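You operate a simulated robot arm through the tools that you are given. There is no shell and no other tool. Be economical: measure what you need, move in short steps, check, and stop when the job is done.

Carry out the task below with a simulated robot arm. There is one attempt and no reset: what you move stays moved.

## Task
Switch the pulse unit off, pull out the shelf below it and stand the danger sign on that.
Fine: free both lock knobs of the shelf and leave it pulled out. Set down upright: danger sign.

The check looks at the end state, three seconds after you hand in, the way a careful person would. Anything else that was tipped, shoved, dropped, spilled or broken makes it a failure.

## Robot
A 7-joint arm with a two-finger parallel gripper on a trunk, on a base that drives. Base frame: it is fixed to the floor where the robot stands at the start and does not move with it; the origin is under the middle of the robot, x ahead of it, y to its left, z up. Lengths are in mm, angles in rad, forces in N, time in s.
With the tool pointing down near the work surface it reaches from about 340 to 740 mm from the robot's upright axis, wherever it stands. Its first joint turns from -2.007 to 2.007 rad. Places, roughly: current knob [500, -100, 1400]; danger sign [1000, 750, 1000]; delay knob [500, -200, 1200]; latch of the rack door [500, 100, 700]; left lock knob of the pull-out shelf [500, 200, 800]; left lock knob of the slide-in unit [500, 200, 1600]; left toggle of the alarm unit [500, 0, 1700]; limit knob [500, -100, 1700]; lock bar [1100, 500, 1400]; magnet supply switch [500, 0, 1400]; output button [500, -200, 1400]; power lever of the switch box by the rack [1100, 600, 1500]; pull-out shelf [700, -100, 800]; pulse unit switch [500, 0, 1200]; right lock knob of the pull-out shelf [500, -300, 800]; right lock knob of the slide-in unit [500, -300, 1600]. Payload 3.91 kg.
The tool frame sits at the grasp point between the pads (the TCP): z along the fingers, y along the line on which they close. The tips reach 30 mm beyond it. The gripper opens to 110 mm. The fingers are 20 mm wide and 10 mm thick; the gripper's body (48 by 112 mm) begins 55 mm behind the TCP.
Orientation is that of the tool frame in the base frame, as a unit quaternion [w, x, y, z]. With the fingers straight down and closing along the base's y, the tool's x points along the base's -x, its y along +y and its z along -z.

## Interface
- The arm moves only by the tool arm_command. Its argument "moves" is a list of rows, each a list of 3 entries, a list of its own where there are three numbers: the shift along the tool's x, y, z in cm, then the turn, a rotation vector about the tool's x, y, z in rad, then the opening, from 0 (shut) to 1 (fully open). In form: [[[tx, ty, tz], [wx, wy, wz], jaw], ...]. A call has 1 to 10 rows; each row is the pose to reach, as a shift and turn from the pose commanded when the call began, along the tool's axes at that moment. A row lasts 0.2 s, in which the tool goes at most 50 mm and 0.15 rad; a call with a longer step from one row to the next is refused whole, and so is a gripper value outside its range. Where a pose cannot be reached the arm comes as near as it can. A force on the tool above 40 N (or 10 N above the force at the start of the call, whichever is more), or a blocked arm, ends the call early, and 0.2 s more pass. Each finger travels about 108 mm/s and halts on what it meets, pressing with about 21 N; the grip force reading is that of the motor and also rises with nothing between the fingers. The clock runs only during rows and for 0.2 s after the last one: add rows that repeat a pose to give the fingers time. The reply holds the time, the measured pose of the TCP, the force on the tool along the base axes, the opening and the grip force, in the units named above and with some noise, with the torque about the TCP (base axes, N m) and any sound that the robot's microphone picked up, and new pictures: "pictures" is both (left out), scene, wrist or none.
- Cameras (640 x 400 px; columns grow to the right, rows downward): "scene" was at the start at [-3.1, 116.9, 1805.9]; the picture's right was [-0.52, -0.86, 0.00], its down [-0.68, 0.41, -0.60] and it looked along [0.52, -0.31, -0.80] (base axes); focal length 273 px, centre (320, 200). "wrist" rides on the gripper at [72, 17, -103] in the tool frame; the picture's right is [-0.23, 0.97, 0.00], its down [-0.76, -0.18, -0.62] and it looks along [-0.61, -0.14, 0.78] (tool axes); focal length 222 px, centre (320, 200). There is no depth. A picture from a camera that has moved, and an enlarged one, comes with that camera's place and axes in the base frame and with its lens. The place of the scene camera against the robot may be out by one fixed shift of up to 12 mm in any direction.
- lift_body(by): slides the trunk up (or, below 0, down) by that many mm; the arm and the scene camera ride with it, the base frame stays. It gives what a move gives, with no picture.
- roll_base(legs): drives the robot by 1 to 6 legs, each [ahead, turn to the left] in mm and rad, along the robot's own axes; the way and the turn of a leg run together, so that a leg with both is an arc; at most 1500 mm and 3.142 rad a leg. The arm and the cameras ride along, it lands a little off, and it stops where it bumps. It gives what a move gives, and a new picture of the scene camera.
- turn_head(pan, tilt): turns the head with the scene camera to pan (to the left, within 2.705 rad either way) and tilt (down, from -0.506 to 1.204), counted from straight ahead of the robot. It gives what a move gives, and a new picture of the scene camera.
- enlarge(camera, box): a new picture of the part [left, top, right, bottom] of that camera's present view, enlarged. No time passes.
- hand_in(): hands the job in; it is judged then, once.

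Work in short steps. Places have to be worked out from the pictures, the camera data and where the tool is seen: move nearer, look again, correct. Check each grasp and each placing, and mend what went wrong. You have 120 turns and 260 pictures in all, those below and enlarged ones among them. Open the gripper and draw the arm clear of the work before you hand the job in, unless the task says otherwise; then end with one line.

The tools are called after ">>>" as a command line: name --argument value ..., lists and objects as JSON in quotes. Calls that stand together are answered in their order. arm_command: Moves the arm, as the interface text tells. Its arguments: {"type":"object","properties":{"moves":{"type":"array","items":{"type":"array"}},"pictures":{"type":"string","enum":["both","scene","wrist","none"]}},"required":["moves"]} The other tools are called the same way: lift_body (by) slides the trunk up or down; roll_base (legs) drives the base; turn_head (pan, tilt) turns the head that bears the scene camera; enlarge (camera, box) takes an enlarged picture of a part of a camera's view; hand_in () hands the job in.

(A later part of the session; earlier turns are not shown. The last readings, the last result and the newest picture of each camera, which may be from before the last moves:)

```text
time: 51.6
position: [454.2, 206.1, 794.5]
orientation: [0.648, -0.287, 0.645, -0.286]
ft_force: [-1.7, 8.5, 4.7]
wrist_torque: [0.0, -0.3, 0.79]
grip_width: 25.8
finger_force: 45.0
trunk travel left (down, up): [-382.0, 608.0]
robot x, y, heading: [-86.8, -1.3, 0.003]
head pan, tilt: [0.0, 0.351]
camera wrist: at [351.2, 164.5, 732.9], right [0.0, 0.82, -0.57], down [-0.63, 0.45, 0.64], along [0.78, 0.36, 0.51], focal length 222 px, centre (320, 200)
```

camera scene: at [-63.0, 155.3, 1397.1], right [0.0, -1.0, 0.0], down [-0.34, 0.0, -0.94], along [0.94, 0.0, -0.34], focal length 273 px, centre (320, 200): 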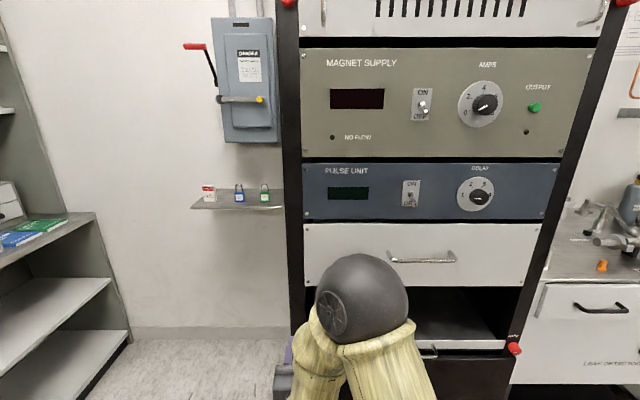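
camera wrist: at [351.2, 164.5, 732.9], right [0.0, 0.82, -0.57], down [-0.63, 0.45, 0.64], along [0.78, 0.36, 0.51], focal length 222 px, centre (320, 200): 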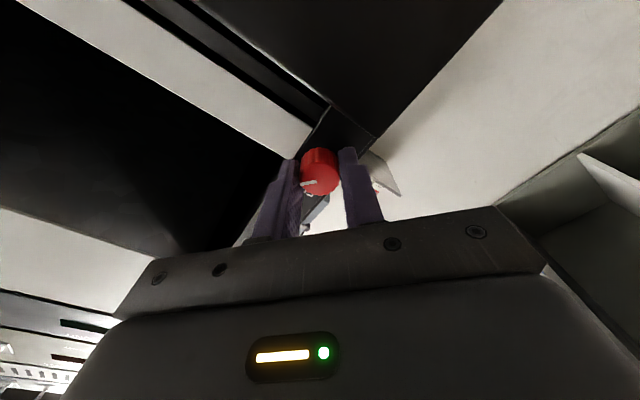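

The mark turns with the fingers. Continue the rest of the quarter turn.

>>> arm_command --moves '[[[0, 0, 0], [0, 0, -0.12], 0.1], [[0, 0, 0], [0, 0, -0.25], 0.1], [[0, 0, 0], [0, 0, -0.38], 0.1], [[0, 0, 0], [0, 0, -0.5], 0.1], [[0, 0, 0], [0, 0, -0.62], 0.1], [[0, 0, 0], [0, 0, -0.75], 0.1]]' --pictures "wrist"

>>> enlarge --camera "wrist" --box '[220, 80, 420, 205]'

```text
time: 53.0
position: [452.6, 206.6, 794.2]
orientation: [-0.498, 0.503, -0.495, 0.504]
ft_force: [7.3, 14.8, 13.6]
wrist_torque: [0.23, 0.42, 0.67]
grip_width: 25.5
finger_force: 45.0
trunk travel left (down, up): [-382.0, 608.0]
robot x, y, heading: [-86.4, -1.7, -0.001]
head pan, tilt: [0.0, 0.351]
camera wrist: at [351.0, 134.2, 777.8], right [0.0, 0.21, -0.98], down [-0.62, 0.76, 0.16], along [0.78, 0.61, 0.14], focal length 222 px, centre (320, 200)
```

wrist: 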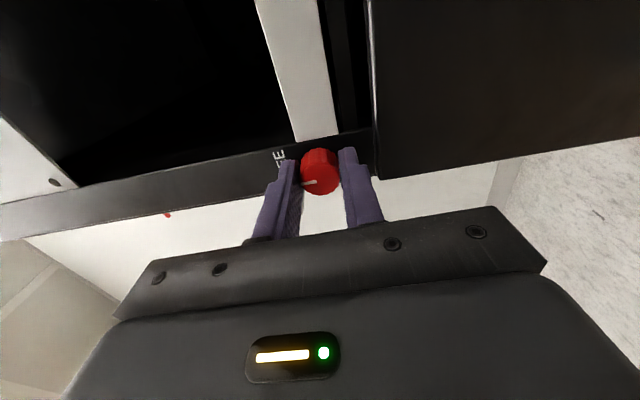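

```text
3.20 times, centred on (320, 142) of wrist
camera zoom: at [351.0, 134.2, 777.8], right [0.0, 0.21, -0.98], down [-0.62, 0.76, 0.16], along [0.78, 0.61, 0.14], focal length 711 px, centre (320, 384)
```

zoom: 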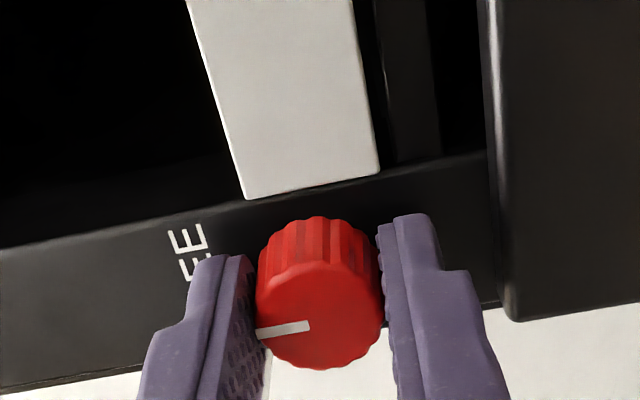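

Mark points up to FREE. Open and withdraw.

>>> arm_command --moves '[[[0, 0, 0], [0, 0, 0], 0.3], [[0, 0, 0], [0, 0, 0], 0.5], [[0, 0, -3], [0, 0, 0], 0.5], [[0, 0, -6], [0, 0, 0], 0.5]]' --pictures "none"

>>> turn_head --pan -0.2 --tilt 0.7

>>> enlarge --camera "scene" --box '[160, 140, 480, 340]'

```text
time: 54.0
position: [392.6, 205.1, 794.1]
orientation: [-0.497, 0.503, -0.496, 0.504]
ft_force: [0.3, -0.2, -0.9]
wrist_torque: [0.02, 0.0, -0.01]
grip_width: 55.0
finger_force: 0.0
trunk travel left (down, up): [-382.0, 608.0]
robot x, y, heading: [-90.6, -3.1, 0.005]
head pan, tilt: [0.0, 0.351]
```

```text
time: 54.8
position: [393.3, 204.7, 793.2]
orientation: [-0.497, 0.503, -0.496, 0.504]
ft_force: [-0.3, 0.4, 0.1]
wrist_torque: [0.0, -0.02, -0.03]
grip_width: 55.0
finger_force: 0.1
trunk travel left (down, up): [-382.0, 608.0]
robot x, y, heading: [-90.5, -2.0, -0.002]
head pan, tilt: [-0.201, 0.7]
camera scene: at [-73.0, 138.4, 1280.7], right [-0.2, -0.98, 0.0], down [-0.63, 0.13, -0.77], along [0.75, -0.15, -0.64], focal length 273 px, centre (320, 200)
```

scene: 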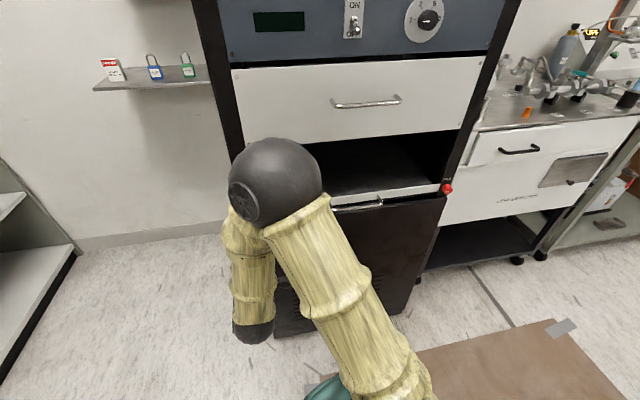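

```text
2.00 times, centred on (320, 240) of scene
camera zoom: at [-73.0, 138.4, 1280.7], right [-0.2, -0.98, 0.0], down [-0.63, 0.13, -0.77], along [0.75, -0.15, -0.64], focal length 547 px, centre (320, 120)
```

zoom: 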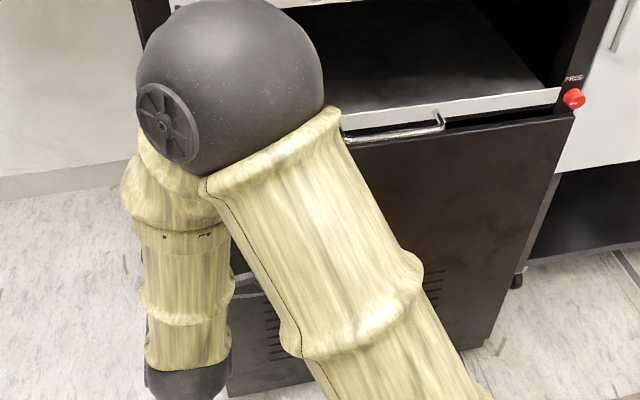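

Left knob is done. For the right knob I raise the tool into the open bay height and turn the whole base right, so the arm keeps its comfortable shape.

>>> lift_body --by 130

>>> roll_base --legs '[[25, 0], [0, -0.85]]'

>>> turn_head --pan 0.4 --tilt 0.7

```text
time: 56.4
position: [394.3, 205.4, 923.5]
orientation: [-0.498, 0.503, -0.496, 0.504]
ft_force: [0.2, -0.2, -0.2]
wrist_torque: [0.02, 0.03, -0.02]
grip_width: 55.3
finger_force: 0.1
trunk travel left (down, up): [-512.0, 478.0]
robot x, y, heading: [-92.1, 0.3, -0.002]
head pan, tilt: [-0.201, 0.7]
```

```text
time: 59.4
position: [408.4, -228.8, 924.6]
orientation: [-0.245, 0.254, -0.659, 0.664]
ft_force: [-0.1, 0.3, 1.1]
wrist_torque: [0.0, 0.0, -0.02]
grip_width: 55.0
finger_force: 0.1
trunk travel left (down, up): [-512.0, 478.0]
robot x, y, heading: [-62.8, 1.1, -0.851]
head pan, tilt: [-0.201, 0.7]
camera scene: at [47.2, 74.6, 1410.7], right [-0.87, -0.5, 0.0], down [-0.32, 0.56, -0.76], along [0.38, -0.66, -0.64], focal length 273 px, centre (320, 200)
```

scene: 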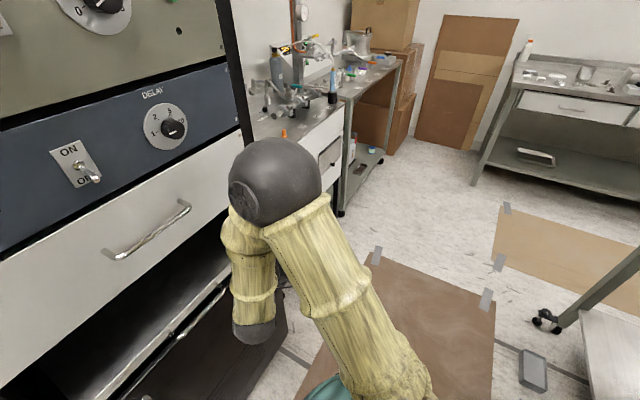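

```text
time: 60.4
position: [407.8, -227.8, 924.4]
orientation: [-0.244, 0.253, -0.659, 0.665]
ft_force: [-0.1, -0.4, -0.8]
wrist_torque: [-0.01, -0.01, 0.02]
grip_width: 55.1
finger_force: 0.2
trunk travel left (down, up): [-512.0, 478.0]
robot x, y, heading: [-63.6, 2.2, -0.847]
head pan, tilt: [0.4, 0.7]
camera scene: at [81.4, 111.3, 1410.6], right [-0.44, -0.9, 0.0], down [-0.58, 0.28, -0.76], along [0.69, -0.33, -0.64], focal length 273 px, centre (320, 200)
```

scene: 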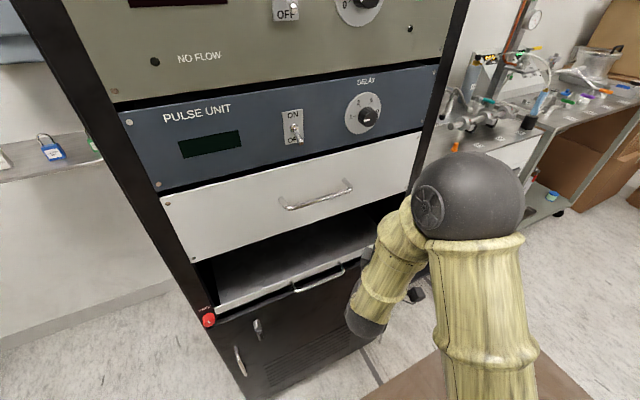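

Turned cleanly. Now yaw the tool back to face the rack squarely and go to in front of the right knob at y≈-300.

>>> arm_command --moves '[[[1, 0, 0.8], [0, -0.142, 0], 0.5], [[2, 0, 1.6], [0, -0.284, 0], 0.5], [[3, 0, 2.4], [0, -0.426, 0], 0.5], [[4, 0, 3.2], [0, -0.568, 0], 0.5], [[5, 0, 4], [0, -0.71, 0], 0.5], [[5.7, 0, 4.5], [0, -0.85, 0], 0.5]]' --pictures "both"

```text
time: 61.8
position: [424.9, -220.6, 921.1]
orientation: [-0.346, 0.35, -0.604, 0.627]
ft_force: [-0.4, -0.3, -0.2]
wrist_torque: [0.0, -0.01, 0.01]
grip_width: 55.0
finger_force: 0.1
out of reach, approached as far as the arm can: row 2, 3, 4, 5, 6
trunk travel left (down, up): [-512.0, 478.0]
robot x, y, heading: [-64.8, -2.1, -0.851]
head pan, tilt: [0.4, 0.7]
camera scene: at [80.7, 111.6, 1410.7], right [-0.43, -0.9, 0.0], down [-0.58, 0.28, -0.77], along [0.69, -0.33, -0.64], focal length 273 px, centre (320, 200)
camera wrist: at [300.3, -229.6, 902.2], right [0.13, 0.16, -0.98], down [-0.14, 0.98, 0.15], along [0.98, 0.12, 0.15], focal length 222 px, centre (320, 200)
```

scene: 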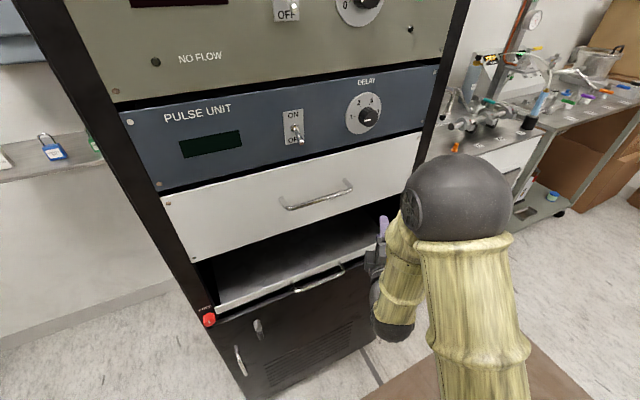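
wrist: 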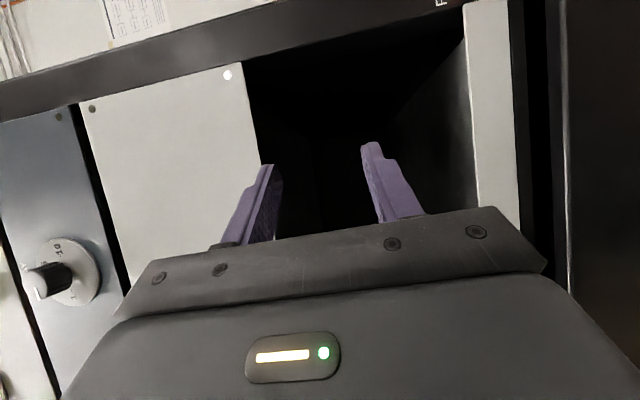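

The arm is at its inner limit again; I back the base 200 mm along its present heading (clear of the table) to gain distance, then finish the yaw.

>>> roll_base --legs '[[-200, 0]]'

>>> arm_command --moves '[[[1, 0, 3], [0, -0.135, 0], 0.5], [[2, 0, 6], [0, -0.27, 0], 0.5], [[4, 0, 9], [0, -0.405, 0], 0.5], [[6, 0, 12], [0, -0.54, 0], 0.5]]' --pictures "wrist"

```text
time: 63.4
position: [293.5, -72.9, 919.5]
orientation: [-0.345, 0.349, -0.605, 0.627]
ft_force: [0.2, 0.0, -0.6]
wrist_torque: [-0.01, -0.04, 0.0]
grip_width: 55.0
finger_force: 0.0
trunk travel left (down, up): [-512.0, 478.0]
robot x, y, heading: [-195.9, 149.4, -0.849]
head pan, tilt: [0.4, 0.7]
camera scene: at [-50.2, 261.2, 1410.7], right [-0.44, -0.9, 0.0], down [-0.58, 0.28, -0.76], along [0.69, -0.34, -0.64], focal length 273 px, centre (320, 200)
```

scene: 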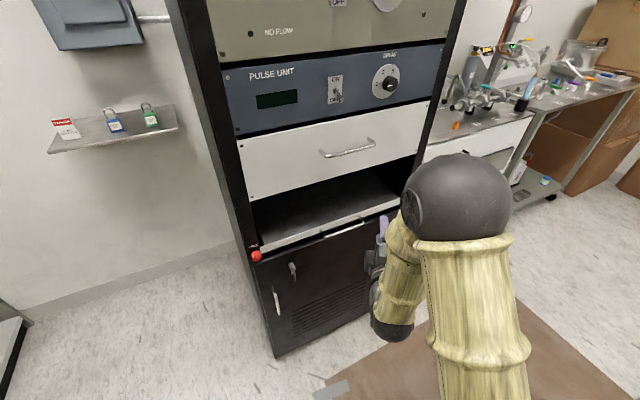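

```text
time: 64.4
position: [293.0, -72.8, 918.9]
orientation: [-0.345, 0.349, -0.605, 0.627]
ft_force: [0.3, -0.1, -0.9]
wrist_torque: [0.0, 0.02, -0.01]
grip_width: 54.9
finger_force: 0.2
out of reach, approached as far as the arm can: row 1, 2, 3, 4
trunk travel left (down, up): [-512.0, 478.0]
robot x, y, heading: [-194.5, 146.3, -0.853]
head pan, tilt: [0.4, 0.7]
camera wrist: at [167.8, -80.7, 902.0], right [0.13, 0.16, -0.98], down [-0.14, 0.98, 0.15], along [0.98, 0.12, 0.15], focal length 222 px, centre (320, 200)
```

wrist: 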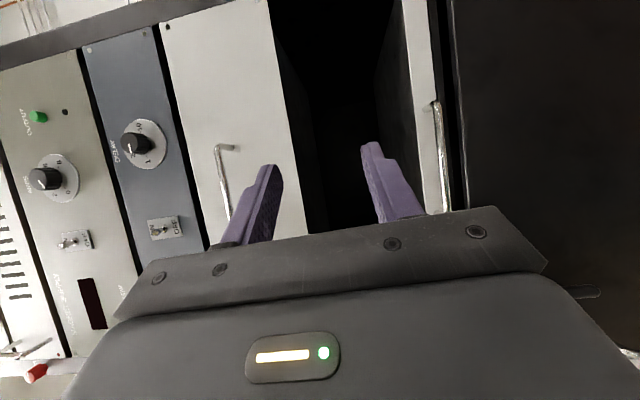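

Stuck at a joint limit; I first extend outward without turning.

>>> arm_command --moves '[[[0, 0, 3], [0, 0, 0], 0.5], [[0, 0, 6], [0, 0, 0], 0.5], [[0, 0, 10], [0, 0, 0], 0.5], [[0, 0, 13], [0, 0, 0], 0.5]]' --pictures "none"

>>> arm_command --moves '[[[2, 0, 1], [0, -0.135, 0], 0.5], [[4, 0, 2], [0, -0.27, 0], 0.5], [[6, 0, 3], [0, -0.405, 0], 0.5], [[8, 0, 4], [0, -0.54, 0], 0.5]]' --pictures "wrist"

```text
time: 65.4
position: [355.8, -97.5, 945.5]
orientation: [-0.342, 0.346, -0.606, 0.629]
ft_force: [-0.4, 0.7, -0.9]
wrist_torque: [0.04, 0.01, -0.01]
grip_width: 54.9
finger_force: 0.0
out of reach, approached as far as the arm can: row 1, 2, 3, 4
trunk travel left (down, up): [-512.0, 478.0]
robot x, y, heading: [-195.4, 152.7, -0.855]
head pan, tilt: [0.4, 0.7]
```

```text
time: 66.4
position: [355.3, -98.8, 946.6]
orientation: [-0.342, 0.347, -0.606, 0.629]
ft_force: [-0.6, -0.1, -0.2]
wrist_torque: [0.0, -0.01, 0.01]
grip_width: 55.0
finger_force: 0.2
out of reach, approached as far as the arm can: row 1, 2, 3, 4
trunk travel left (down, up): [-512.0, 478.0]
robot x, y, heading: [-196.6, 150.4, -0.853]
head pan, tilt: [0.4, 0.7]
camera wrist: at [231.3, -106.0, 928.4], right [0.13, 0.16, -0.98], down [-0.13, 0.98, 0.15], along [0.98, 0.11, 0.15], focal length 222 px, centre (320, 200)
```

wrist: 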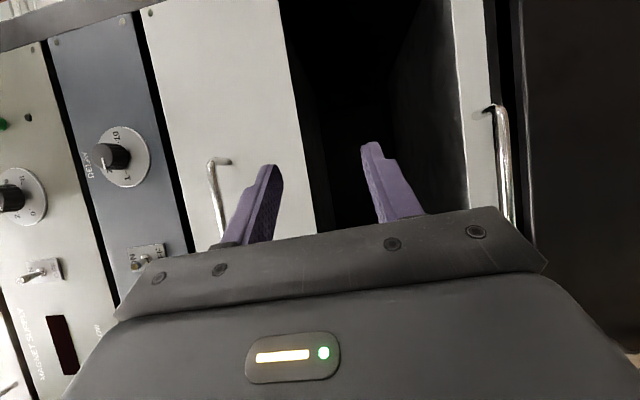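

It's a wrist joint limit tied to the roll; I roll the gripper back about its axis to free it.

>>> arm_command --moves '[[[0, 0, 0], [0, 0, 0.15], 0.5], [[0, 0, 0], [0, 0, 0.3], 0.5], [[0, 0, 0], [0, 0, 0.45], 0.5], [[0, 0, 0], [0, 0, 0.6], 0.5], [[0, 0, 0], [0, 0, 0.75], 0.5], [[0, 0, 0], [0, 0, 0.9], 0.5], [[0, 0, 0], [0, 0, 1.05], 0.5], [[0, 0, 0], [0, 0, 1.2], 0.5], [[0, 0, 0], [0, 0, 1.35], 0.5], [[0, 0, 0], [0, 0, 1.5], 0.5]]' --pictures "wrist"

```text
time: 68.6
position: [357.7, -98.8, 949.4]
orientation: [0.679, 0.16, 0.68, -0.225]
ft_force: [0.6, -0.3, -0.5]
wrist_torque: [0.01, -0.03, -0.02]
grip_width: 54.7
finger_force: 0.1
trunk travel left (down, up): [-512.0, 478.0]
robot x, y, heading: [-194.6, 149.9, -0.857]
head pan, tilt: [0.4, 0.7]
camera wrist: at [277.1, -36.1, 874.0], right [0.52, 0.84, 0.14], down [-0.6, 0.24, 0.76], along [0.61, -0.48, 0.64], focal length 222 px, centre (320, 200)
```

wrist: 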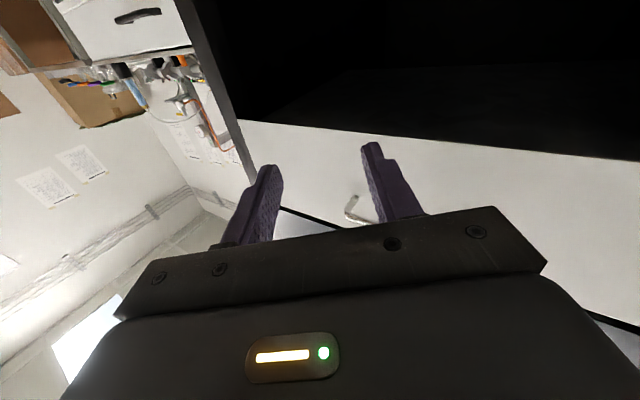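

Rolling works. Now yaw to square with the rack.

>>> arm_command --moves '[[[0, 0, 0], [-0.138, 0, 0.023], 0.5], [[0, 0, 0], [-0.276, 0, 0.046], 0.5], [[0, 0, 0], [-0.414, 0, 0.07], 0.5], [[0, 0, 0], [-0.552, 0, 0.093], 0.5]]' --pictures "none"

>>> arm_command --moves '[[[0, -5, 0], [0, 0, 0], 0.5], [[0, -10, 0], [0, 0, 0], 0.5], [[0, -15, 0], [0, 0, 0], 0.5], [[0, -19.5, 0], [0, 0, 0], 0.5]]' --pictures "wrist"

```text
time: 69.6
position: [355.6, -98.4, 949.5]
orientation: [0.679, 0.16, 0.68, -0.227]
ft_force: [0.5, 0.4, 0.4]
wrist_torque: [0.02, 0.02, 0.03]
grip_width: 55.0
finger_force: 0.0
out of reach, approached as far as the arm can: row 1, 2, 3, 4
trunk travel left (down, up): [-512.0, 478.0]
robot x, y, heading: [-199.3, 150.3, -0.857]
head pan, tilt: [0.4, 0.7]
```

```text
time: 70.6
position: [324.1, -134.3, 967.0]
orientation: [0.668, 0.19, 0.673, -0.253]
ft_force: [0.3, -0.8, -0.3]
wrist_torque: [-0.01, 0.02, 0.0]
grip_width: 55.2
finger_force: 0.0
out of reach, approached as far as the arm can: row 1, 2, 3, 4
trunk travel left (down, up): [-512.0, 478.0]
robot x, y, heading: [-195.2, 148.6, -0.855]
head pan, tilt: [0.4, 0.7]
camera wrist: at [249.6, -65.7, 892.1], right [0.58, 0.8, 0.14], down [-0.58, 0.29, 0.76], along [0.57, -0.53, 0.63], focal length 222 px, centre (320, 200)
```

wrist: 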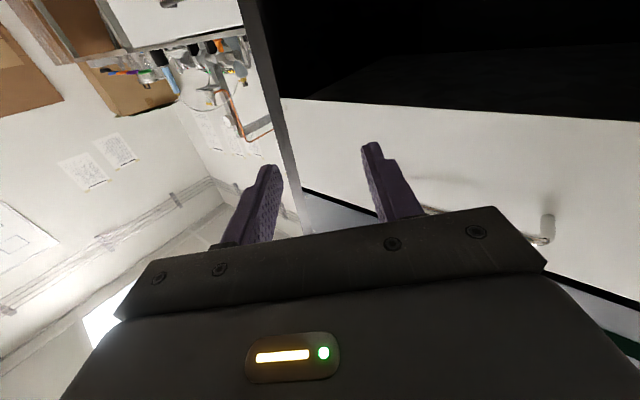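

The elbow-up shape limits the yaw. I raise the tool well above (as in the starting posture), so the arm can take its other shape, then yaw.

>>> arm_command --moves '[[[-5, 0, 0], [0, 0, 0], 0.5], [[-10, 0, 0], [0, 0, 0], 0.5], [[-15, 0, 0], [0, 0, 0], 0.5], [[-20, 0, 0], [0, 0, 0], 0.5], [[-25, 0, 0], [0, 0, 0], 0.5], [[-30, 0, 0], [0, 0, 0], 0.5]]' --pictures "none"

>>> arm_command --moves '[[[0, 0, 0], [-0.138, 0, 0.023], 0.5], [[0, 0, 0], [-0.276, 0, 0.046], 0.5], [[0, 0, 0], [-0.414, 0, 0.07], 0.5], [[0, 0, 0], [-0.552, 0, 0.093], 0.5], [[0, 0, 0], [-0.63, 0, 0.1], 0.5]]' --pictures "scene"

```text
time: 72.0
position: [330.8, -105.5, 1268.1]
orientation: [0.668, 0.19, 0.673, -0.253]
ft_force: [-0.6, -0.2, 0.9]
wrist_torque: [-0.01, -0.03, 0.04]
grip_width: 54.7
finger_force: 0.1
trunk travel left (down, up): [-512.0, 478.0]
robot x, y, heading: [-200.1, 149.0, -0.854]
head pan, tilt: [0.4, 0.7]
```

```text
time: 73.4
position: [287.0, -169.4, 1314.3]
orientation: [0.688, 0.12, 0.708, -0.108]
ft_force: [-1.2, -0.7, -0.6]
wrist_torque: [0.01, 0.02, 0.08]
grip_width: 55.1
finger_force: 0.0
out of reach, approached as far as the arm can: row 2, 3, 4, 5
trunk travel left (down, up): [-512.0, 478.0]
robot x, y, heading: [-191.8, 147.5, -0.854]
head pan, tilt: [0.4, 0.7]
stopped in row 5: the arm was blocked; the commanded pose is now the measured one
camera scene: at [-51.3, 259.7, 1410.9], right [-0.44, -0.9, 0.0], down [-0.58, 0.28, -0.76], along [0.69, -0.33, -0.64], focal length 273 px, centre (320, 200)
```

scene: 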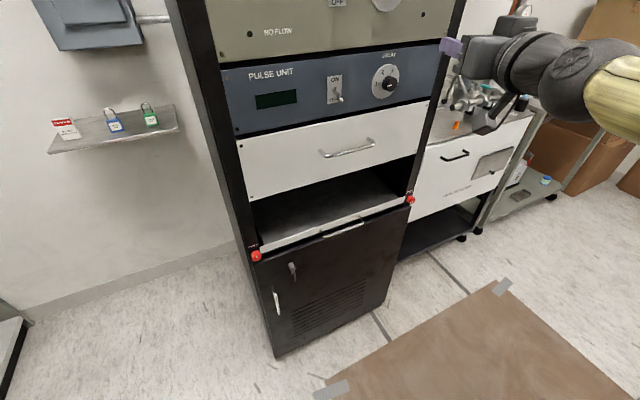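

The arm now reaches from the right with more yaw freedom. Finish the yaw while moving outward to the right.

>>> arm_command --moves '[[[0.3, -1, 3.5], [0, 0, 0], 0.5], [[0.6, -2.5, 6.5], [-0.08, 0, 0], 0.5], [[1, -4, 9.5], [-0.16, -0.014, -0.01], 0.5], [[1, -5.3, 9.5], [-0.24, -0.02, -0.017], 0.5], [[1, -5.3, 9.5], [-0.323, -0.028, -0.017], 0.5]]' --pictures "scene"

```text
time: 74.6
position: [323.1, -115.1, 1368.8]
orientation: [0.686, 0.038, 0.725, -0.038]
ft_force: [0.5, 0.3, 0.4]
wrist_torque: [0.01, -0.04, 0.03]
grip_width: 54.9
finger_force: 0.0
out of reach, approached as far as the arm can: row 1, 2, 3, 4, 5
trunk travel left (down, up): [-512.0, 478.0]
robot x, y, heading: [-193.9, 148.1, -0.855]
head pan, tilt: [0.4, 0.7]
camera scene: at [-50.1, 261.0, 1410.7], right [-0.44, -0.9, 0.0], down [-0.58, 0.28, -0.76], along [0.69, -0.34, -0.64], focal length 273 px, centre (320, 200)
```

scene: 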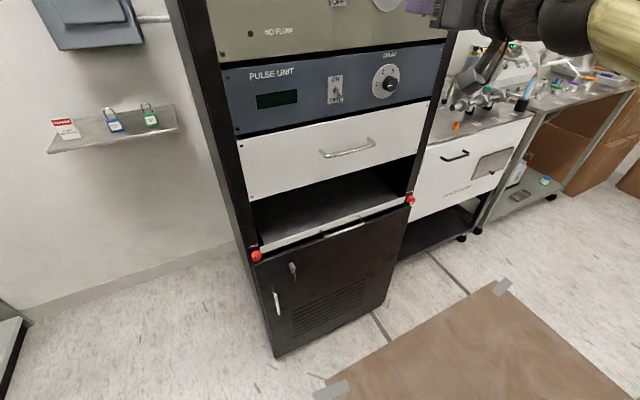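

The solver is in an awkward shape. I pitch the tool down in place to return to the natural starting posture.

>>> arm_command --moves '[[[0, 0, 0], [0, 0.14, 0], 0.5], [[0, 0, 0], [0, 0.28, 0], 0.5], [[0, 0, 0], [0, 0.42, 0], 0.5], [[0, 0, 0], [0, 0.56, 0], 0.5], [[0, 0, 0], [0, 0.7, 0], 0.5], [[0, 0, 0], [0, 0.84, 0], 0.5], [[0, 0, 0], [0, 0.98, 0], 0.5], [[0, 0, 0], [0, 1.12, 0], 0.5], [[0, 0, 0], [0, 1.26, 0], 0.5], [[0, 0, 0], [0, 1.4, 0], 0.5]]' --pictures "scene"

```text
time: 76.8
position: [261.4, -115.6, 1242.8]
orientation: [0.106, 0.048, 0.993, -0.034]
ft_force: [-2.8, 0.3, -7.7]
wrist_torque: [0.05, -0.28, 0.0]
grip_width: 55.0
finger_force: 0.0
out of reach, approached as far as the arm can: row 1, 2, 3, 6, 7, 8, 9, 10
trunk travel left (down, up): [-512.0, 478.0]
robot x, y, heading: [-194.5, 151.6, -0.852]
head pan, tilt: [0.4, 0.7]
camera scene: at [-50.9, 264.7, 1410.4], right [-0.44, -0.9, 0.0], down [-0.58, 0.28, -0.77], along [0.69, -0.34, -0.64], focal length 273 px, centre (320, 200)
```

scene: 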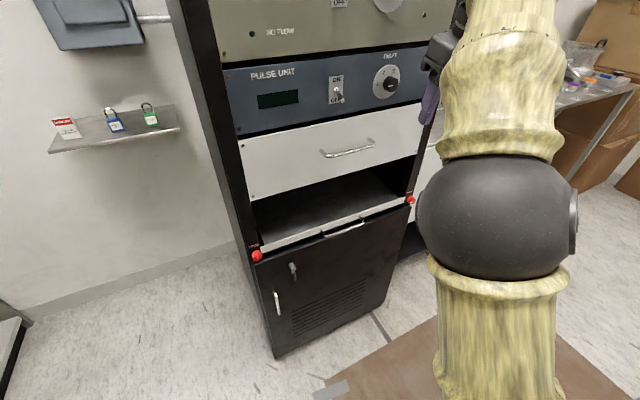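

Now in a natural elbow posture. Working height should be lower relative to the trunk, so I raise the trunk and bring the tool down along its axis.

>>> lift_body --by 110

>>> arm_command --moves '[[[0, 0, 5], [0, 0, 0], 0.5], [[0, 0, 10], [0, 0, 0], 0.5], [[0, 0, 15], [0, 0, 0], 0.5], [[0, 0, 20], [0, 0, 0], 0.5], [[0, 0, 25], [0, 0, 0], 0.5]]' --pictures "scene"

```text
time: 78.2
position: [257.3, -122.1, 1339.0]
orientation: [0.094, 0.061, 0.994, -0.013]
ft_force: [-0.3, -0.9, 0.1]
wrist_torque: [-0.01, -0.03, 0.01]
grip_width: 54.9
finger_force: 0.1
trunk travel left (down, up): [-622.0, 368.0]
robot x, y, heading: [-193.0, 150.9, -0.854]
head pan, tilt: [0.4, 0.7]
```

```text
time: 79.5
position: [299.4, -134.2, 1090.0]
orientation: [0.095, 0.06, 0.994, -0.015]
ft_force: [0.2, -0.7, 0.0]
wrist_torque: [0.01, -0.01, -0.01]
grip_width: 55.1
finger_force: 0.0
trunk travel left (down, up): [-622.0, 368.0]
robot x, y, heading: [-196.8, 150.2, -0.852]
head pan, tilt: [0.4, 0.7]
camera scene: at [-49.3, 260.8, 1520.6], right [-0.44, -0.9, 0.0], down [-0.58, 0.28, -0.76], along [0.69, -0.34, -0.64], focal length 273 px, centre (320, 200)
```

scene: 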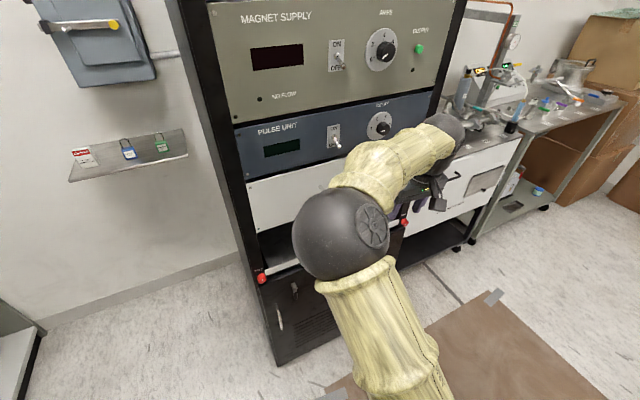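

This is the natural elbow-up posture. Now pitch up to horizontal facing the rack, moving toward y≈-300.

>>> arm_command --moves '[[[-0.7, -1.5, 1], [-0.0115, -0.138, -0.007], 0.5], [[-1.4, -3, 2], [-0.023, -0.276, -0.014], 0.5], [[-2.1, -4.5, 3.2], [-0.035, -0.413, -0.021], 0.5], [[-2.8, -6, 4.3], [-0.046, -0.551, -0.028], 0.5], [[-3.5, -7.5, 5.4], [-0.058, -0.689, -0.035], 0.5], [[-4.2, -9, 6.5], [-0.069, -0.827, -0.041], 0.5], [[-4.9, -10.5, 7.5], [-0.081, -0.965, -0.048], 0.5], [[-5.6, -12, 8.6], [-0.092, -1.102, -0.055], 0.5], [[-6.3, -13.5, 9.7], [-0.104, -1.24, -0.062], 0.5], [[-7, -15.5, 10.8], [-0.115, -1.378, -0.069], 0.5]]' --pictures "both"

```text
time: 81.7
position: [372.9, -298.3, 1001.5]
orientation: [0.708, 0.001, 0.706, 0.001]
ft_force: [-0.1, 1.3, 0.7]
wrist_torque: [-0.01, -0.03, 0.01]
grip_width: 54.9
finger_force: 0.2
trunk travel left (down, up): [-622.0, 368.0]
robot x, y, heading: [-193.8, 147.7, -0.858]
head pan, tilt: [0.4, 0.7]
camera scene: at [-49.8, 260.2, 1520.7], right [-0.44, -0.9, 0.0], down [-0.58, 0.28, -0.76], along [0.69, -0.34, -0.64], focal length 273 px, centre (320, 200)
camera wrist: at [271.0, -281.2, 928.6], right [0.0, 0.97, 0.23], down [-0.63, -0.18, 0.76], along [0.78, -0.14, 0.61], focal length 222 px, centre (320, 200)
```

scene: 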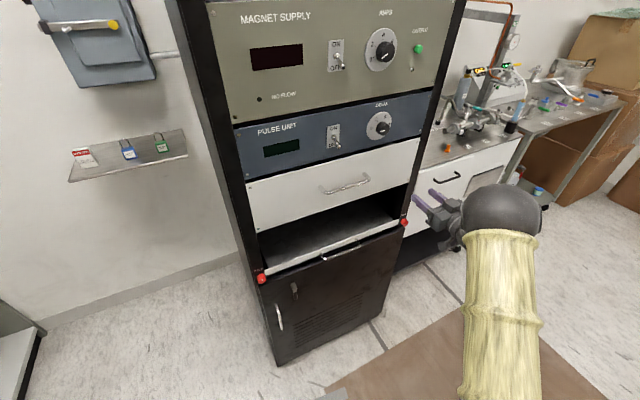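
wrist: 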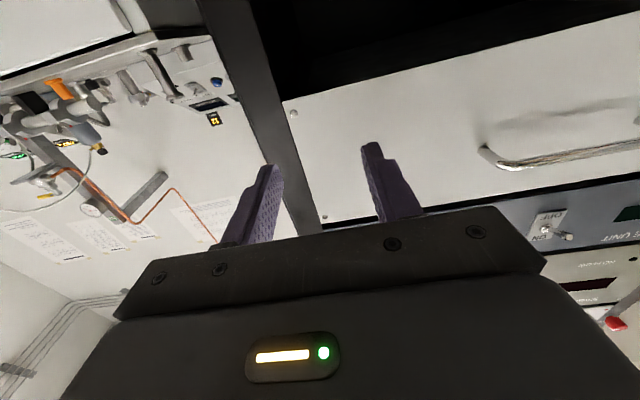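

Reached exactly. Now descend to the knob height.

>>> arm_command --moves '[[[5, 0, 0], [0, 0, 0], 0.5], [[10, 0, 0], [0, 0, 0], 0.5], [[15, 0, 0], [0, 0, 0], 0.5], [[20.7, 0, 0], [0, 0, 0], 0.5]]' --pictures "none"

>>> arm_command --moves '[[[15.7, 0, 0], [0, 0, 0], 0.5]]' --pictures "none"

```text
refused: row 4 steps farther than a row can; nothing moved
```

```text
refused: row 1 steps farther than a row can; nothing moved
```

Refused for too large a step; repeat with smaller steps.

>>> arm_command --moves '[[[4.2, 0, 0], [0, 0, 0], 0.5], [[8.4, 0, 0], [0, 0, 0], 0.5], [[12.6, 0, 0], [0, 0, 0], 0.5], [[16.8, 0, 0], [0, 0, 0], 0.5], [[20.7, 0, 0], [0, 0, 0], 0.5]]' --pictures "wrist"

>>> enlarge --camera "wrist" --box '[200, 40, 400, 165]'

```text
time: 82.8
position: [373.1, -298.2, 797.9]
orientation: [0.707, 0.002, 0.707, 0.0]
ft_force: [0.1, -0.5, 0.5]
wrist_torque: [-0.02, -0.03, -0.01]
grip_width: 55.0
finger_force: 0.1
trunk travel left (down, up): [-622.0, 368.0]
robot x, y, heading: [-197.0, 152.8, -0.853]
head pan, tilt: [0.4, 0.7]
camera wrist: at [269.8, -279.4, 724.7], right [0.0, 0.97, 0.23], down [-0.62, -0.18, 0.76], along [0.78, -0.14, 0.61], focal length 222 px, centre (320, 200)
```

wrist: 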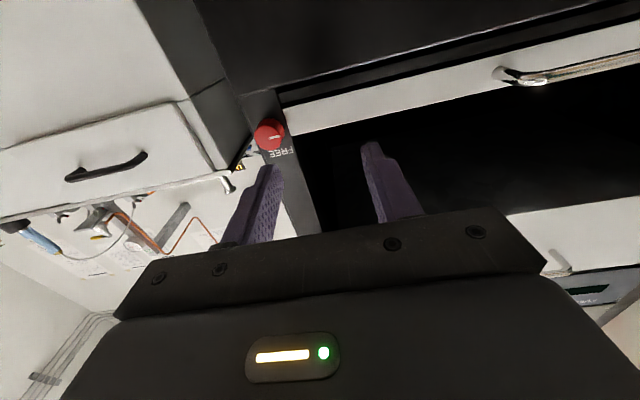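

```text
3.20 times, centred on (300, 102) of wrist
camera zoom: at [269.8, -279.4, 724.7], right [0.0, 0.97, 0.23], down [-0.62, -0.18, 0.76], along [0.78, -0.14, 0.61], focal length 711 px, centre (384, 512)
```

zoom: 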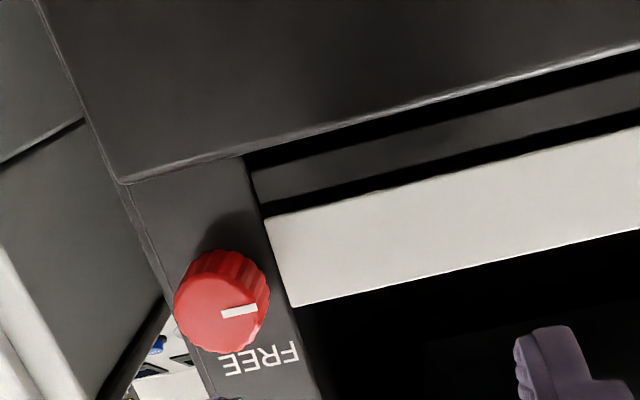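

Mark points inward (+y); FREE is above, so it needs +90° about the tool axis. The knob is at about y=-343, z=794. Align and approach.

>>> arm_command --moves '[[[0.3, -2.2, 1], [0, 0, 0], 0.5], [[0.3, -4.4, 2.5], [0, 0, 0], 0.5], [[0.3, -4.4, 4], [0, 0, 0], 0.5]]' --pictures "none"

>>> enlarge --camera "wrist" --box '[220, 80, 420, 205]'

```text
time: 83.7
position: [412.4, -338.5, 791.5]
orientation: [0.707, 0.001, 0.707, 0.002]
ft_force: [1.0, 0.5, 0.1]
wrist_torque: [0.0, -0.02, 0.02]
grip_width: 55.0
finger_force: 0.1
trunk travel left (down, up): [-622.0, 368.0]
robot x, y, heading: [-192.7, 153.8, -0.856]
head pan, tilt: [0.4, 0.7]
```

```text
3.20 times, centred on (320, 142) of wrist
camera zoom: at [310.4, -321.2, 719.3], right [0.0, 0.97, 0.23], down [-0.62, -0.18, 0.76], along [0.78, -0.14, 0.61], focal length 711 px, centre (320, 384)
```

zoom: 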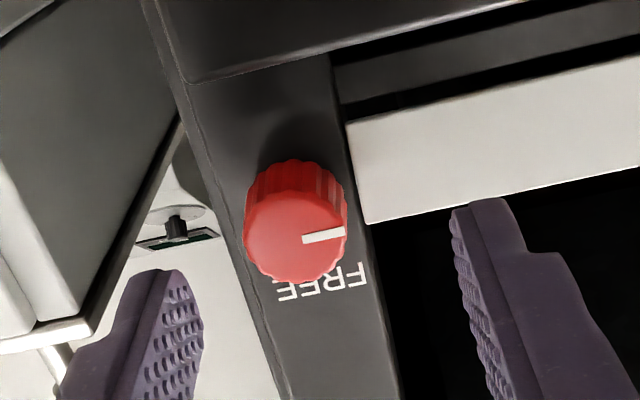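

Knob at y≈-344, z≈794.5. Advance onto it and close.

>>> arm_command --moves '[[[-0.3, -0.55, 1], [0, 0, 0], 0.4], [[-0.3, -0.55, 2.4], [0, 0, 0], 0.4], [[-0.3, -0.55, 3.4], [0, 0, 0], 0.4], [[-0.3, -0.55, 4], [0, 0, 0], 0.4], [[-0.3, -0.55, 4], [0, 0, 0], 0.1], [[-0.3, -0.55, 4], [0, 0, 0], 0.1]]' --pictures "none"

>>> enlarge --camera "wrist" --box '[220, 80, 420, 205]'

```text
time: 85.0
position: [452.4, -344.8, 795.0]
orientation: [0.707, 0.002, 0.707, 0.0]
ft_force: [2.7, -5.3, 0.3]
wrist_torque: [-0.03, -0.01, 0.38]
grip_width: 25.7
finger_force: 44.7
trunk travel left (down, up): [-622.0, 368.0]
robot x, y, heading: [-194.4, 153.2, -0.849]
head pan, tilt: [0.4, 0.7]
```

```text
3.20 times, centred on (320, 142) of wrist
camera zoom: at [350.2, -328.0, 722.9], right [0.0, 0.97, 0.23], down [-0.62, -0.18, 0.76], along [0.78, -0.14, 0.61], focal length 711 px, centre (320, 384)
```

zoom: 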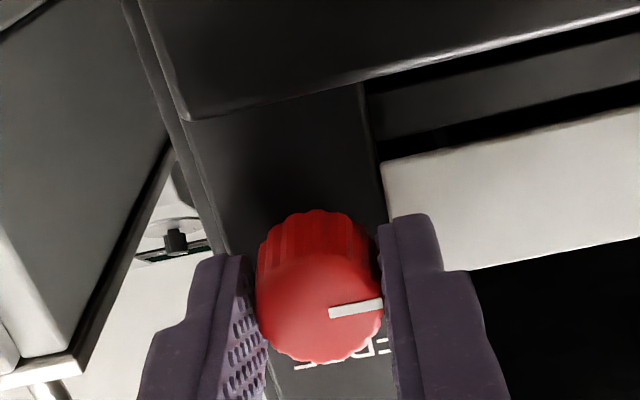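

Gripped. Turn +0.85 first.

>>> arm_command --moves '[[[0, 0, 0], [0, 0, 0.14], 0.1], [[0, 0, 0], [0, 0, 0.28], 0.1], [[0, 0, 0], [0, 0, 0.42], 0.1], [[0, 0, 0], [0, 0, 0.56], 0.1], [[0, 0, 0], [0, 0, 0.7], 0.1], [[0, 0, 0], [0, 0, 0.85], 0.1]]' --pictures "none"

>>> arm_command --moves '[[[0, 0, 0], [0, 0, 0.12], 0.1], [[0, 0, 0], [0, 0, 0.24], 0.1], [[0, 0, 0], [0, 0, 0.36], 0.1], [[0, 0, 0], [0, 0, 0.48], 0.1], [[0, 0, 0], [0, 0, 0.6], 0.1], [[0, 0, 0], [0, 0, 0.73], 0.1]]' --pictures "none"

>>> enlarge --camera "wrist" --box '[220, 80, 420, 205]'

```text
time: 86.5
position: [452.2, -346.8, 795.1]
orientation: [0.643, 0.294, 0.644, 0.292]
ft_force: [-3.4, -2.4, -0.1]
wrist_torque: [0.0, -0.48, 0.51]
grip_width: 25.8
finger_force: 44.6
trunk travel left (down, up): [-622.0, 368.0]
robot x, y, heading: [-196.2, 147.8, -0.855]
head pan, tilt: [0.4, 0.7]
```

```text
time: 87.8
position: [453.3, -345.7, 793.6]
orientation: [0.496, 0.504, 0.497, 0.502]
ft_force: [-6.8, 8.0, -3.8]
wrist_torque: [-0.41, -0.31, 0.07]
grip_width: 25.4
finger_force: 44.6
trunk travel left (down, up): [-622.0, 368.0]
robot x, y, heading: [-189.5, 150.6, -0.853]
head pan, tilt: [0.4, 0.7]
```

```text
3.20 times, centred on (320, 142) of wrist
camera zoom: at [350.2, -274.2, 812.1], right [0.0, -0.24, 0.97], down [-0.62, -0.76, -0.19], along [0.78, -0.61, -0.15], focal length 711 px, centre (320, 384)
```

zoom: 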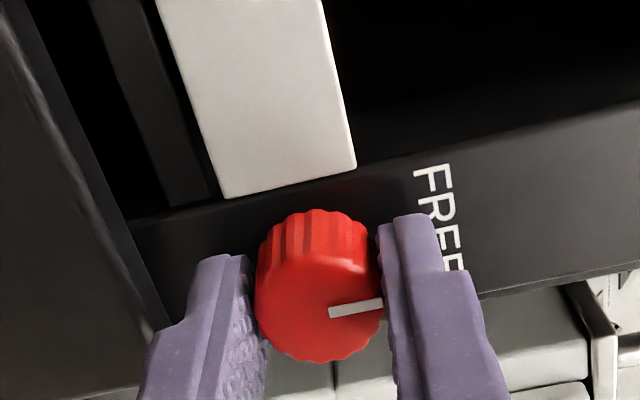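

Both knobs point to FREE. Release, withdraw, and back the base further along its heading to have room to pull the shelf.

>>> arm_command --moves '[[[0, 0, 0], [0, 0, 0], 0.3], [[0, 0, 0], [0, 0, 0], 0.5], [[0, 0, -3], [0, 0, 0], 0.5], [[0, 0, -6], [0, 0, 0], 0.5]]' --pictures "none"

>>> roll_base --legs '[[-230, 0]]'

>>> turn_head --pan 0.5 --tilt 0.6

>>> enlarge --camera "scene" --box '[200, 120, 440, 270]'

```text
time: 88.8
position: [390.2, -346.8, 793.7]
orientation: [0.498, 0.503, 0.496, 0.503]
ft_force: [-0.4, 0.4, -0.4]
wrist_torque: [-0.01, -0.01, 0.01]
grip_width: 54.9
finger_force: 0.1
trunk travel left (down, up): [-622.0, 368.0]
robot x, y, heading: [-199.3, 150.3, -0.856]
head pan, tilt: [0.4, 0.7]
```

```text
time: 90.6
position: [235.8, -174.4, 794.4]
orientation: [0.499, 0.505, 0.495, 0.501]
ft_force: [0.2, -0.6, -0.7]
wrist_torque: [0.02, 0.01, 0.0]
grip_width: 55.1
finger_force: 0.0
trunk travel left (down, up): [-622.0, 368.0]
robot x, y, heading: [-348.1, 327.8, -0.861]
head pan, tilt: [0.4, 0.7]
camera scene: at [-202.1, 436.5, 1520.7], right [-0.44, -0.9, 0.0], down [-0.58, 0.29, -0.77], along [0.69, -0.34, -0.64], focal length 273 px, centre (320, 200)
```

scene: 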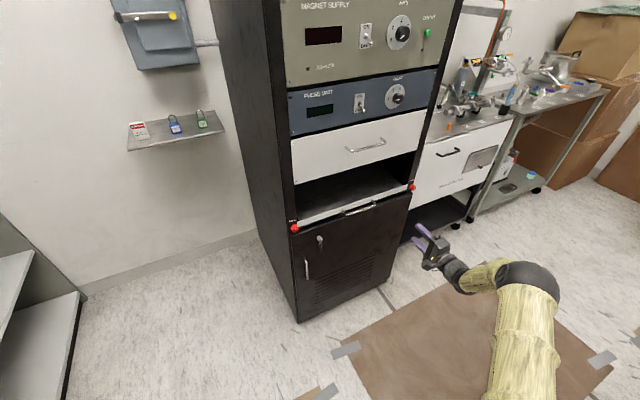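

```text
time: 91.3
position: [236.3, -174.7, 794.4]
orientation: [0.499, 0.505, 0.495, 0.501]
ft_force: [0.0, 0.0, -0.1]
wrist_torque: [0.0, 0.01, -0.01]
grip_width: 54.8
finger_force: 0.0
trunk travel left (down, up): [-622.0, 368.0]
robot x, y, heading: [-350.0, 323.1, -0.862]
head pan, tilt: [0.499, 0.6]
camera scene: at [-195.4, 442.8, 1529.2], right [-0.35, -0.94, 0.0], down [-0.53, 0.2, -0.82], along [0.77, -0.29, -0.57], focal length 273 px, centre (320, 200)
```

scene: 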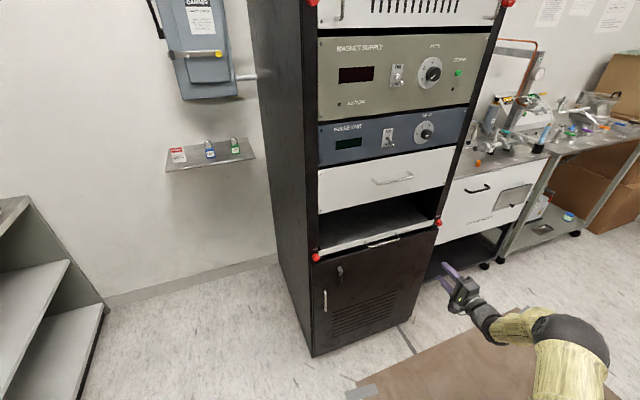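

```text
2.67 times, centred on (320, 195) of scene
camera zoom: at [-195.4, 442.8, 1529.2], right [-0.35, -0.94, 0.0], down [-0.53, 0.2, -0.82], along [0.77, -0.29, -0.57], focal length 729 px, centre (320, 213)
```

zoom: 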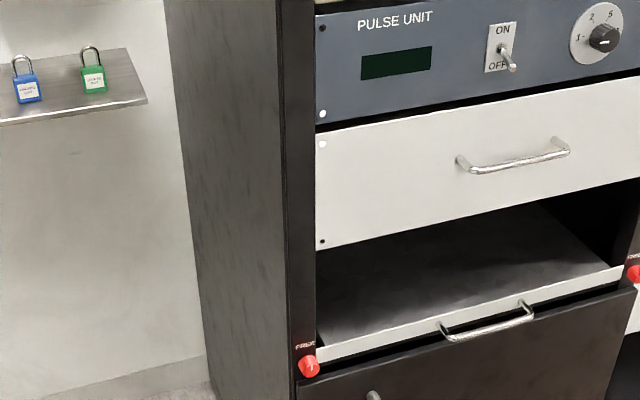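

Now approach the shelf's handle (roughly y=-69) with fingers closing vertically.

>>> arm_command --moves '[[[2.6, -0.2, 3.5], [0, 0, 0], 0.5], [[5.3, -0.4, 7], [0, 0, 0], 0.5], [[8, -0.6, 10.5], [0, 0, 0], 0.5], [[10.6, -0.9, 13.5], [0, 0, 0], 0.5]]' --pictures "wrist"

>>> enlarge --camera "wrist" --box '[200, 40, 440, 190]'

```text
time: 92.3
position: [371.2, -70.5, 786.4]
orientation: [0.499, 0.505, 0.495, 0.502]
ft_force: [-0.6, 0.9, 0.5]
wrist_torque: [0.0, 0.01, -0.02]
grip_width: 54.9
finger_force: 0.0
trunk travel left (down, up): [-622.0, 368.0]
robot x, y, heading: [-348.8, 326.1, -0.863]
head pan, tilt: [0.499, 0.6]
camera wrist: at [268.9, 3.4, 804.6], right [0.0, -0.24, 0.97], down [-0.63, -0.75, -0.19], along [0.78, -0.61, -0.15], focal length 222 px, centre (320, 200)
```

wrist: 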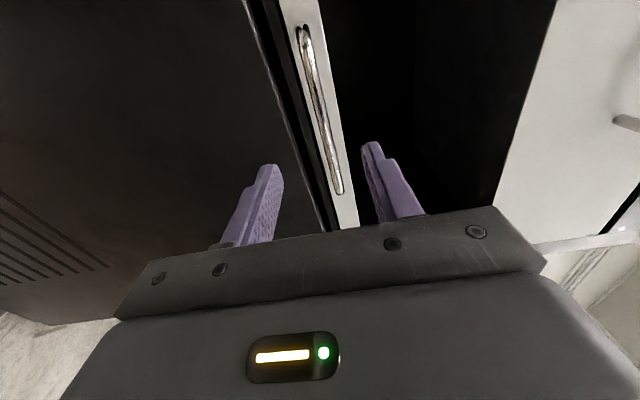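

```text
2.67 times, centred on (320, 115) of wrist
camera zoom: at [268.9, 3.4, 804.6], right [0.0, -0.24, 0.97], down [-0.63, -0.75, -0.19], along [0.78, -0.61, -0.15], focal length 592 px, centre (320, 427)
```

zoom: 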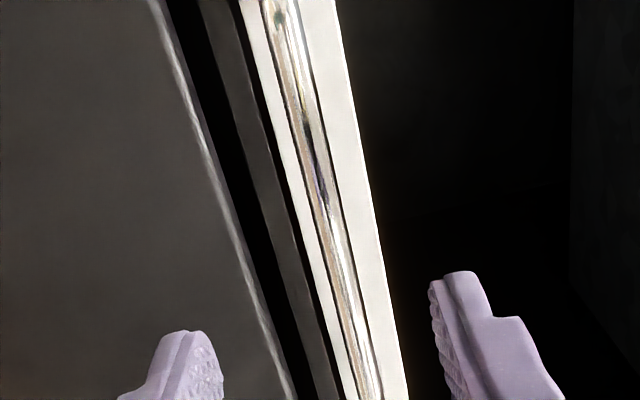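

The handle bar runs y≈0…-127 at z≈793. Align in z and advance around it, then close.

>>> arm_command --moves '[[[0.5, 0.65, 2], [0, 0, 0], 0.5], [[0.5, 0.65, 4], [0, 0, 0], 0.5], [[0.5, 0.65, 5.5], [0, 0, 0], 0.5], [[0.5, 0.65, 6.8], [0, 0, 0], 0.5]]' --pictures "wrist"

>>> enlarge --camera "wrist" --box '[200, 40, 440, 190]'

```text
time: 93.3
position: [438.9, -65.7, 795.0]
orientation: [0.499, 0.505, 0.496, 0.5]
ft_force: [0.2, 0.4, 0.8]
wrist_torque: [-0.04, -0.02, 0.01]
grip_width: 55.2
finger_force: 0.0
trunk travel left (down, up): [-622.0, 368.0]
robot x, y, heading: [-351.3, 325.6, -0.858]
head pan, tilt: [0.499, 0.6]
camera wrist: at [337.0, 8.4, 812.9], right [0.0, -0.24, 0.97], down [-0.63, -0.75, -0.19], along [0.78, -0.61, -0.15], focal length 222 px, centre (320, 200)
```

wrist: 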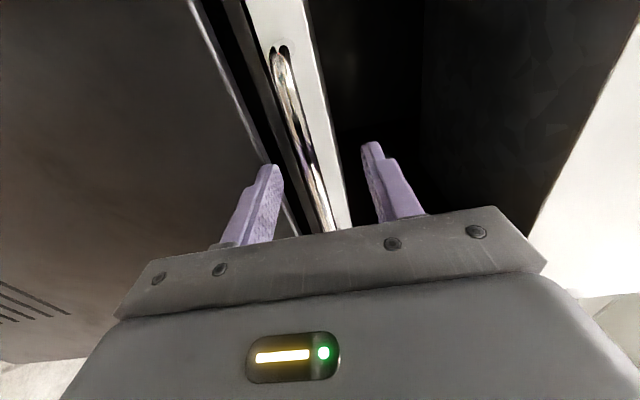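

```text
2.67 times, centred on (320, 115) of wrist
camera zoom: at [337.0, 8.4, 812.9], right [0.0, -0.24, 0.97], down [-0.63, -0.75, -0.19], along [0.78, -0.61, -0.15], focal length 592 px, centre (320, 427)
```

zoom: 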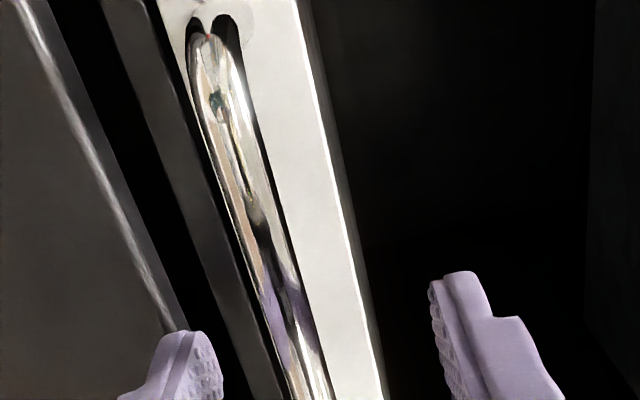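

Bar at x≈451, z≈792. Small correction and close.

>>> arm_command --moves '[[[0, -0.3, 0.7], [0, 0, 0], 0.5], [[0, -0.3, 0.7], [0, 0, 0], 0.3], [[0, -0.3, 0.7], [0, 0, 0], 0.05], [[0, -0.3, 0.7], [0, 0, 0], 0.0], [[0, -0.3, 0.7], [0, 0, 0], 0.0]]' --pictures "none"

>>> arm_command --moves '[[[0, 0, -1], [0, 0, 0], 0], [[0, 0, -2], [0, 0, 0], 0], [[0, 0, -3.5], [0, 0, 0], 0], [[0, 0, -5], [0, 0, 0], 0]]' --pictures "both"

```text
time: 94.0
position: [441.0, -65.9, 790.1]
orientation: [0.5, 0.506, 0.495, 0.498]
ft_force: [-0.3, 0.8, 16.1]
wrist_torque: [-0.18, -0.15, -0.24]
grip_width: 13.6
finger_force: 8.1
trunk travel left (down, up): [-622.0, 368.0]
robot x, y, heading: [-348.5, 324.5, -0.861]
head pan, tilt: [0.499, 0.6]
stopped in row 3: the force on the tool passed its limit (the readings are from after the stop); the commanded pose is now the measured one
```

```text
time: 95.0
position: [389.6, -64.7, 791.0]
orientation: [0.501, 0.505, 0.495, 0.499]
ft_force: [-1.1, -8.2, 34.8]
wrist_torque: [-0.43, -0.2, 0.14]
grip_width: 9.4
finger_force: 44.7
trunk travel left (down, up): [-622.0, 368.0]
robot x, y, heading: [-345.5, 325.0, -0.864]
head pan, tilt: [0.499, 0.6]
camera scene: at [-200.2, 444.6, 1529.8], right [-0.35, -0.94, 0.0], down [-0.53, 0.2, -0.83], along [0.77, -0.29, -0.56], focal length 273 px, centre (320, 200)
camera wrist: at [288.4, 8.3, 809.4], right [0.0, -0.23, 0.97], down [-0.63, -0.75, -0.18], along [0.78, -0.61, -0.15], focal length 222 px, centre (320, 200)
```

scene: 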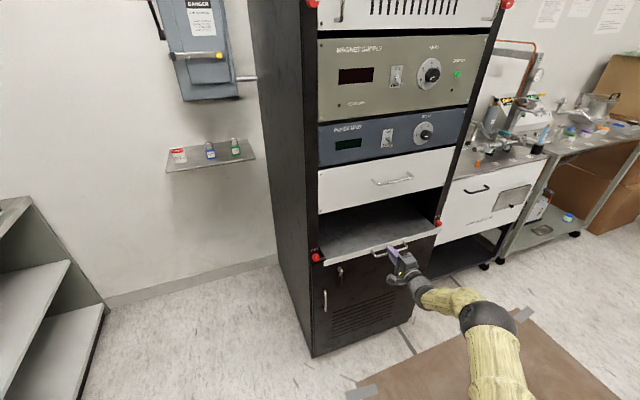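
wrist: 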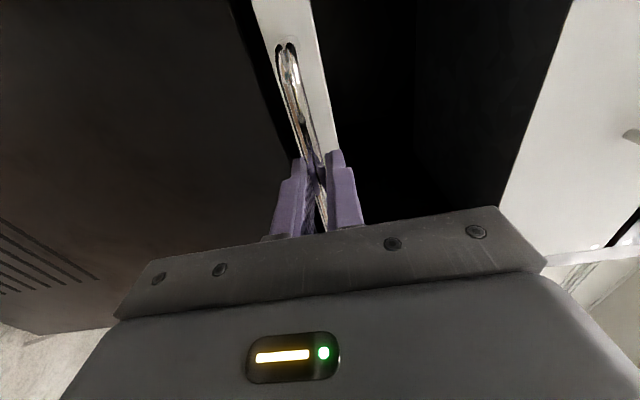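

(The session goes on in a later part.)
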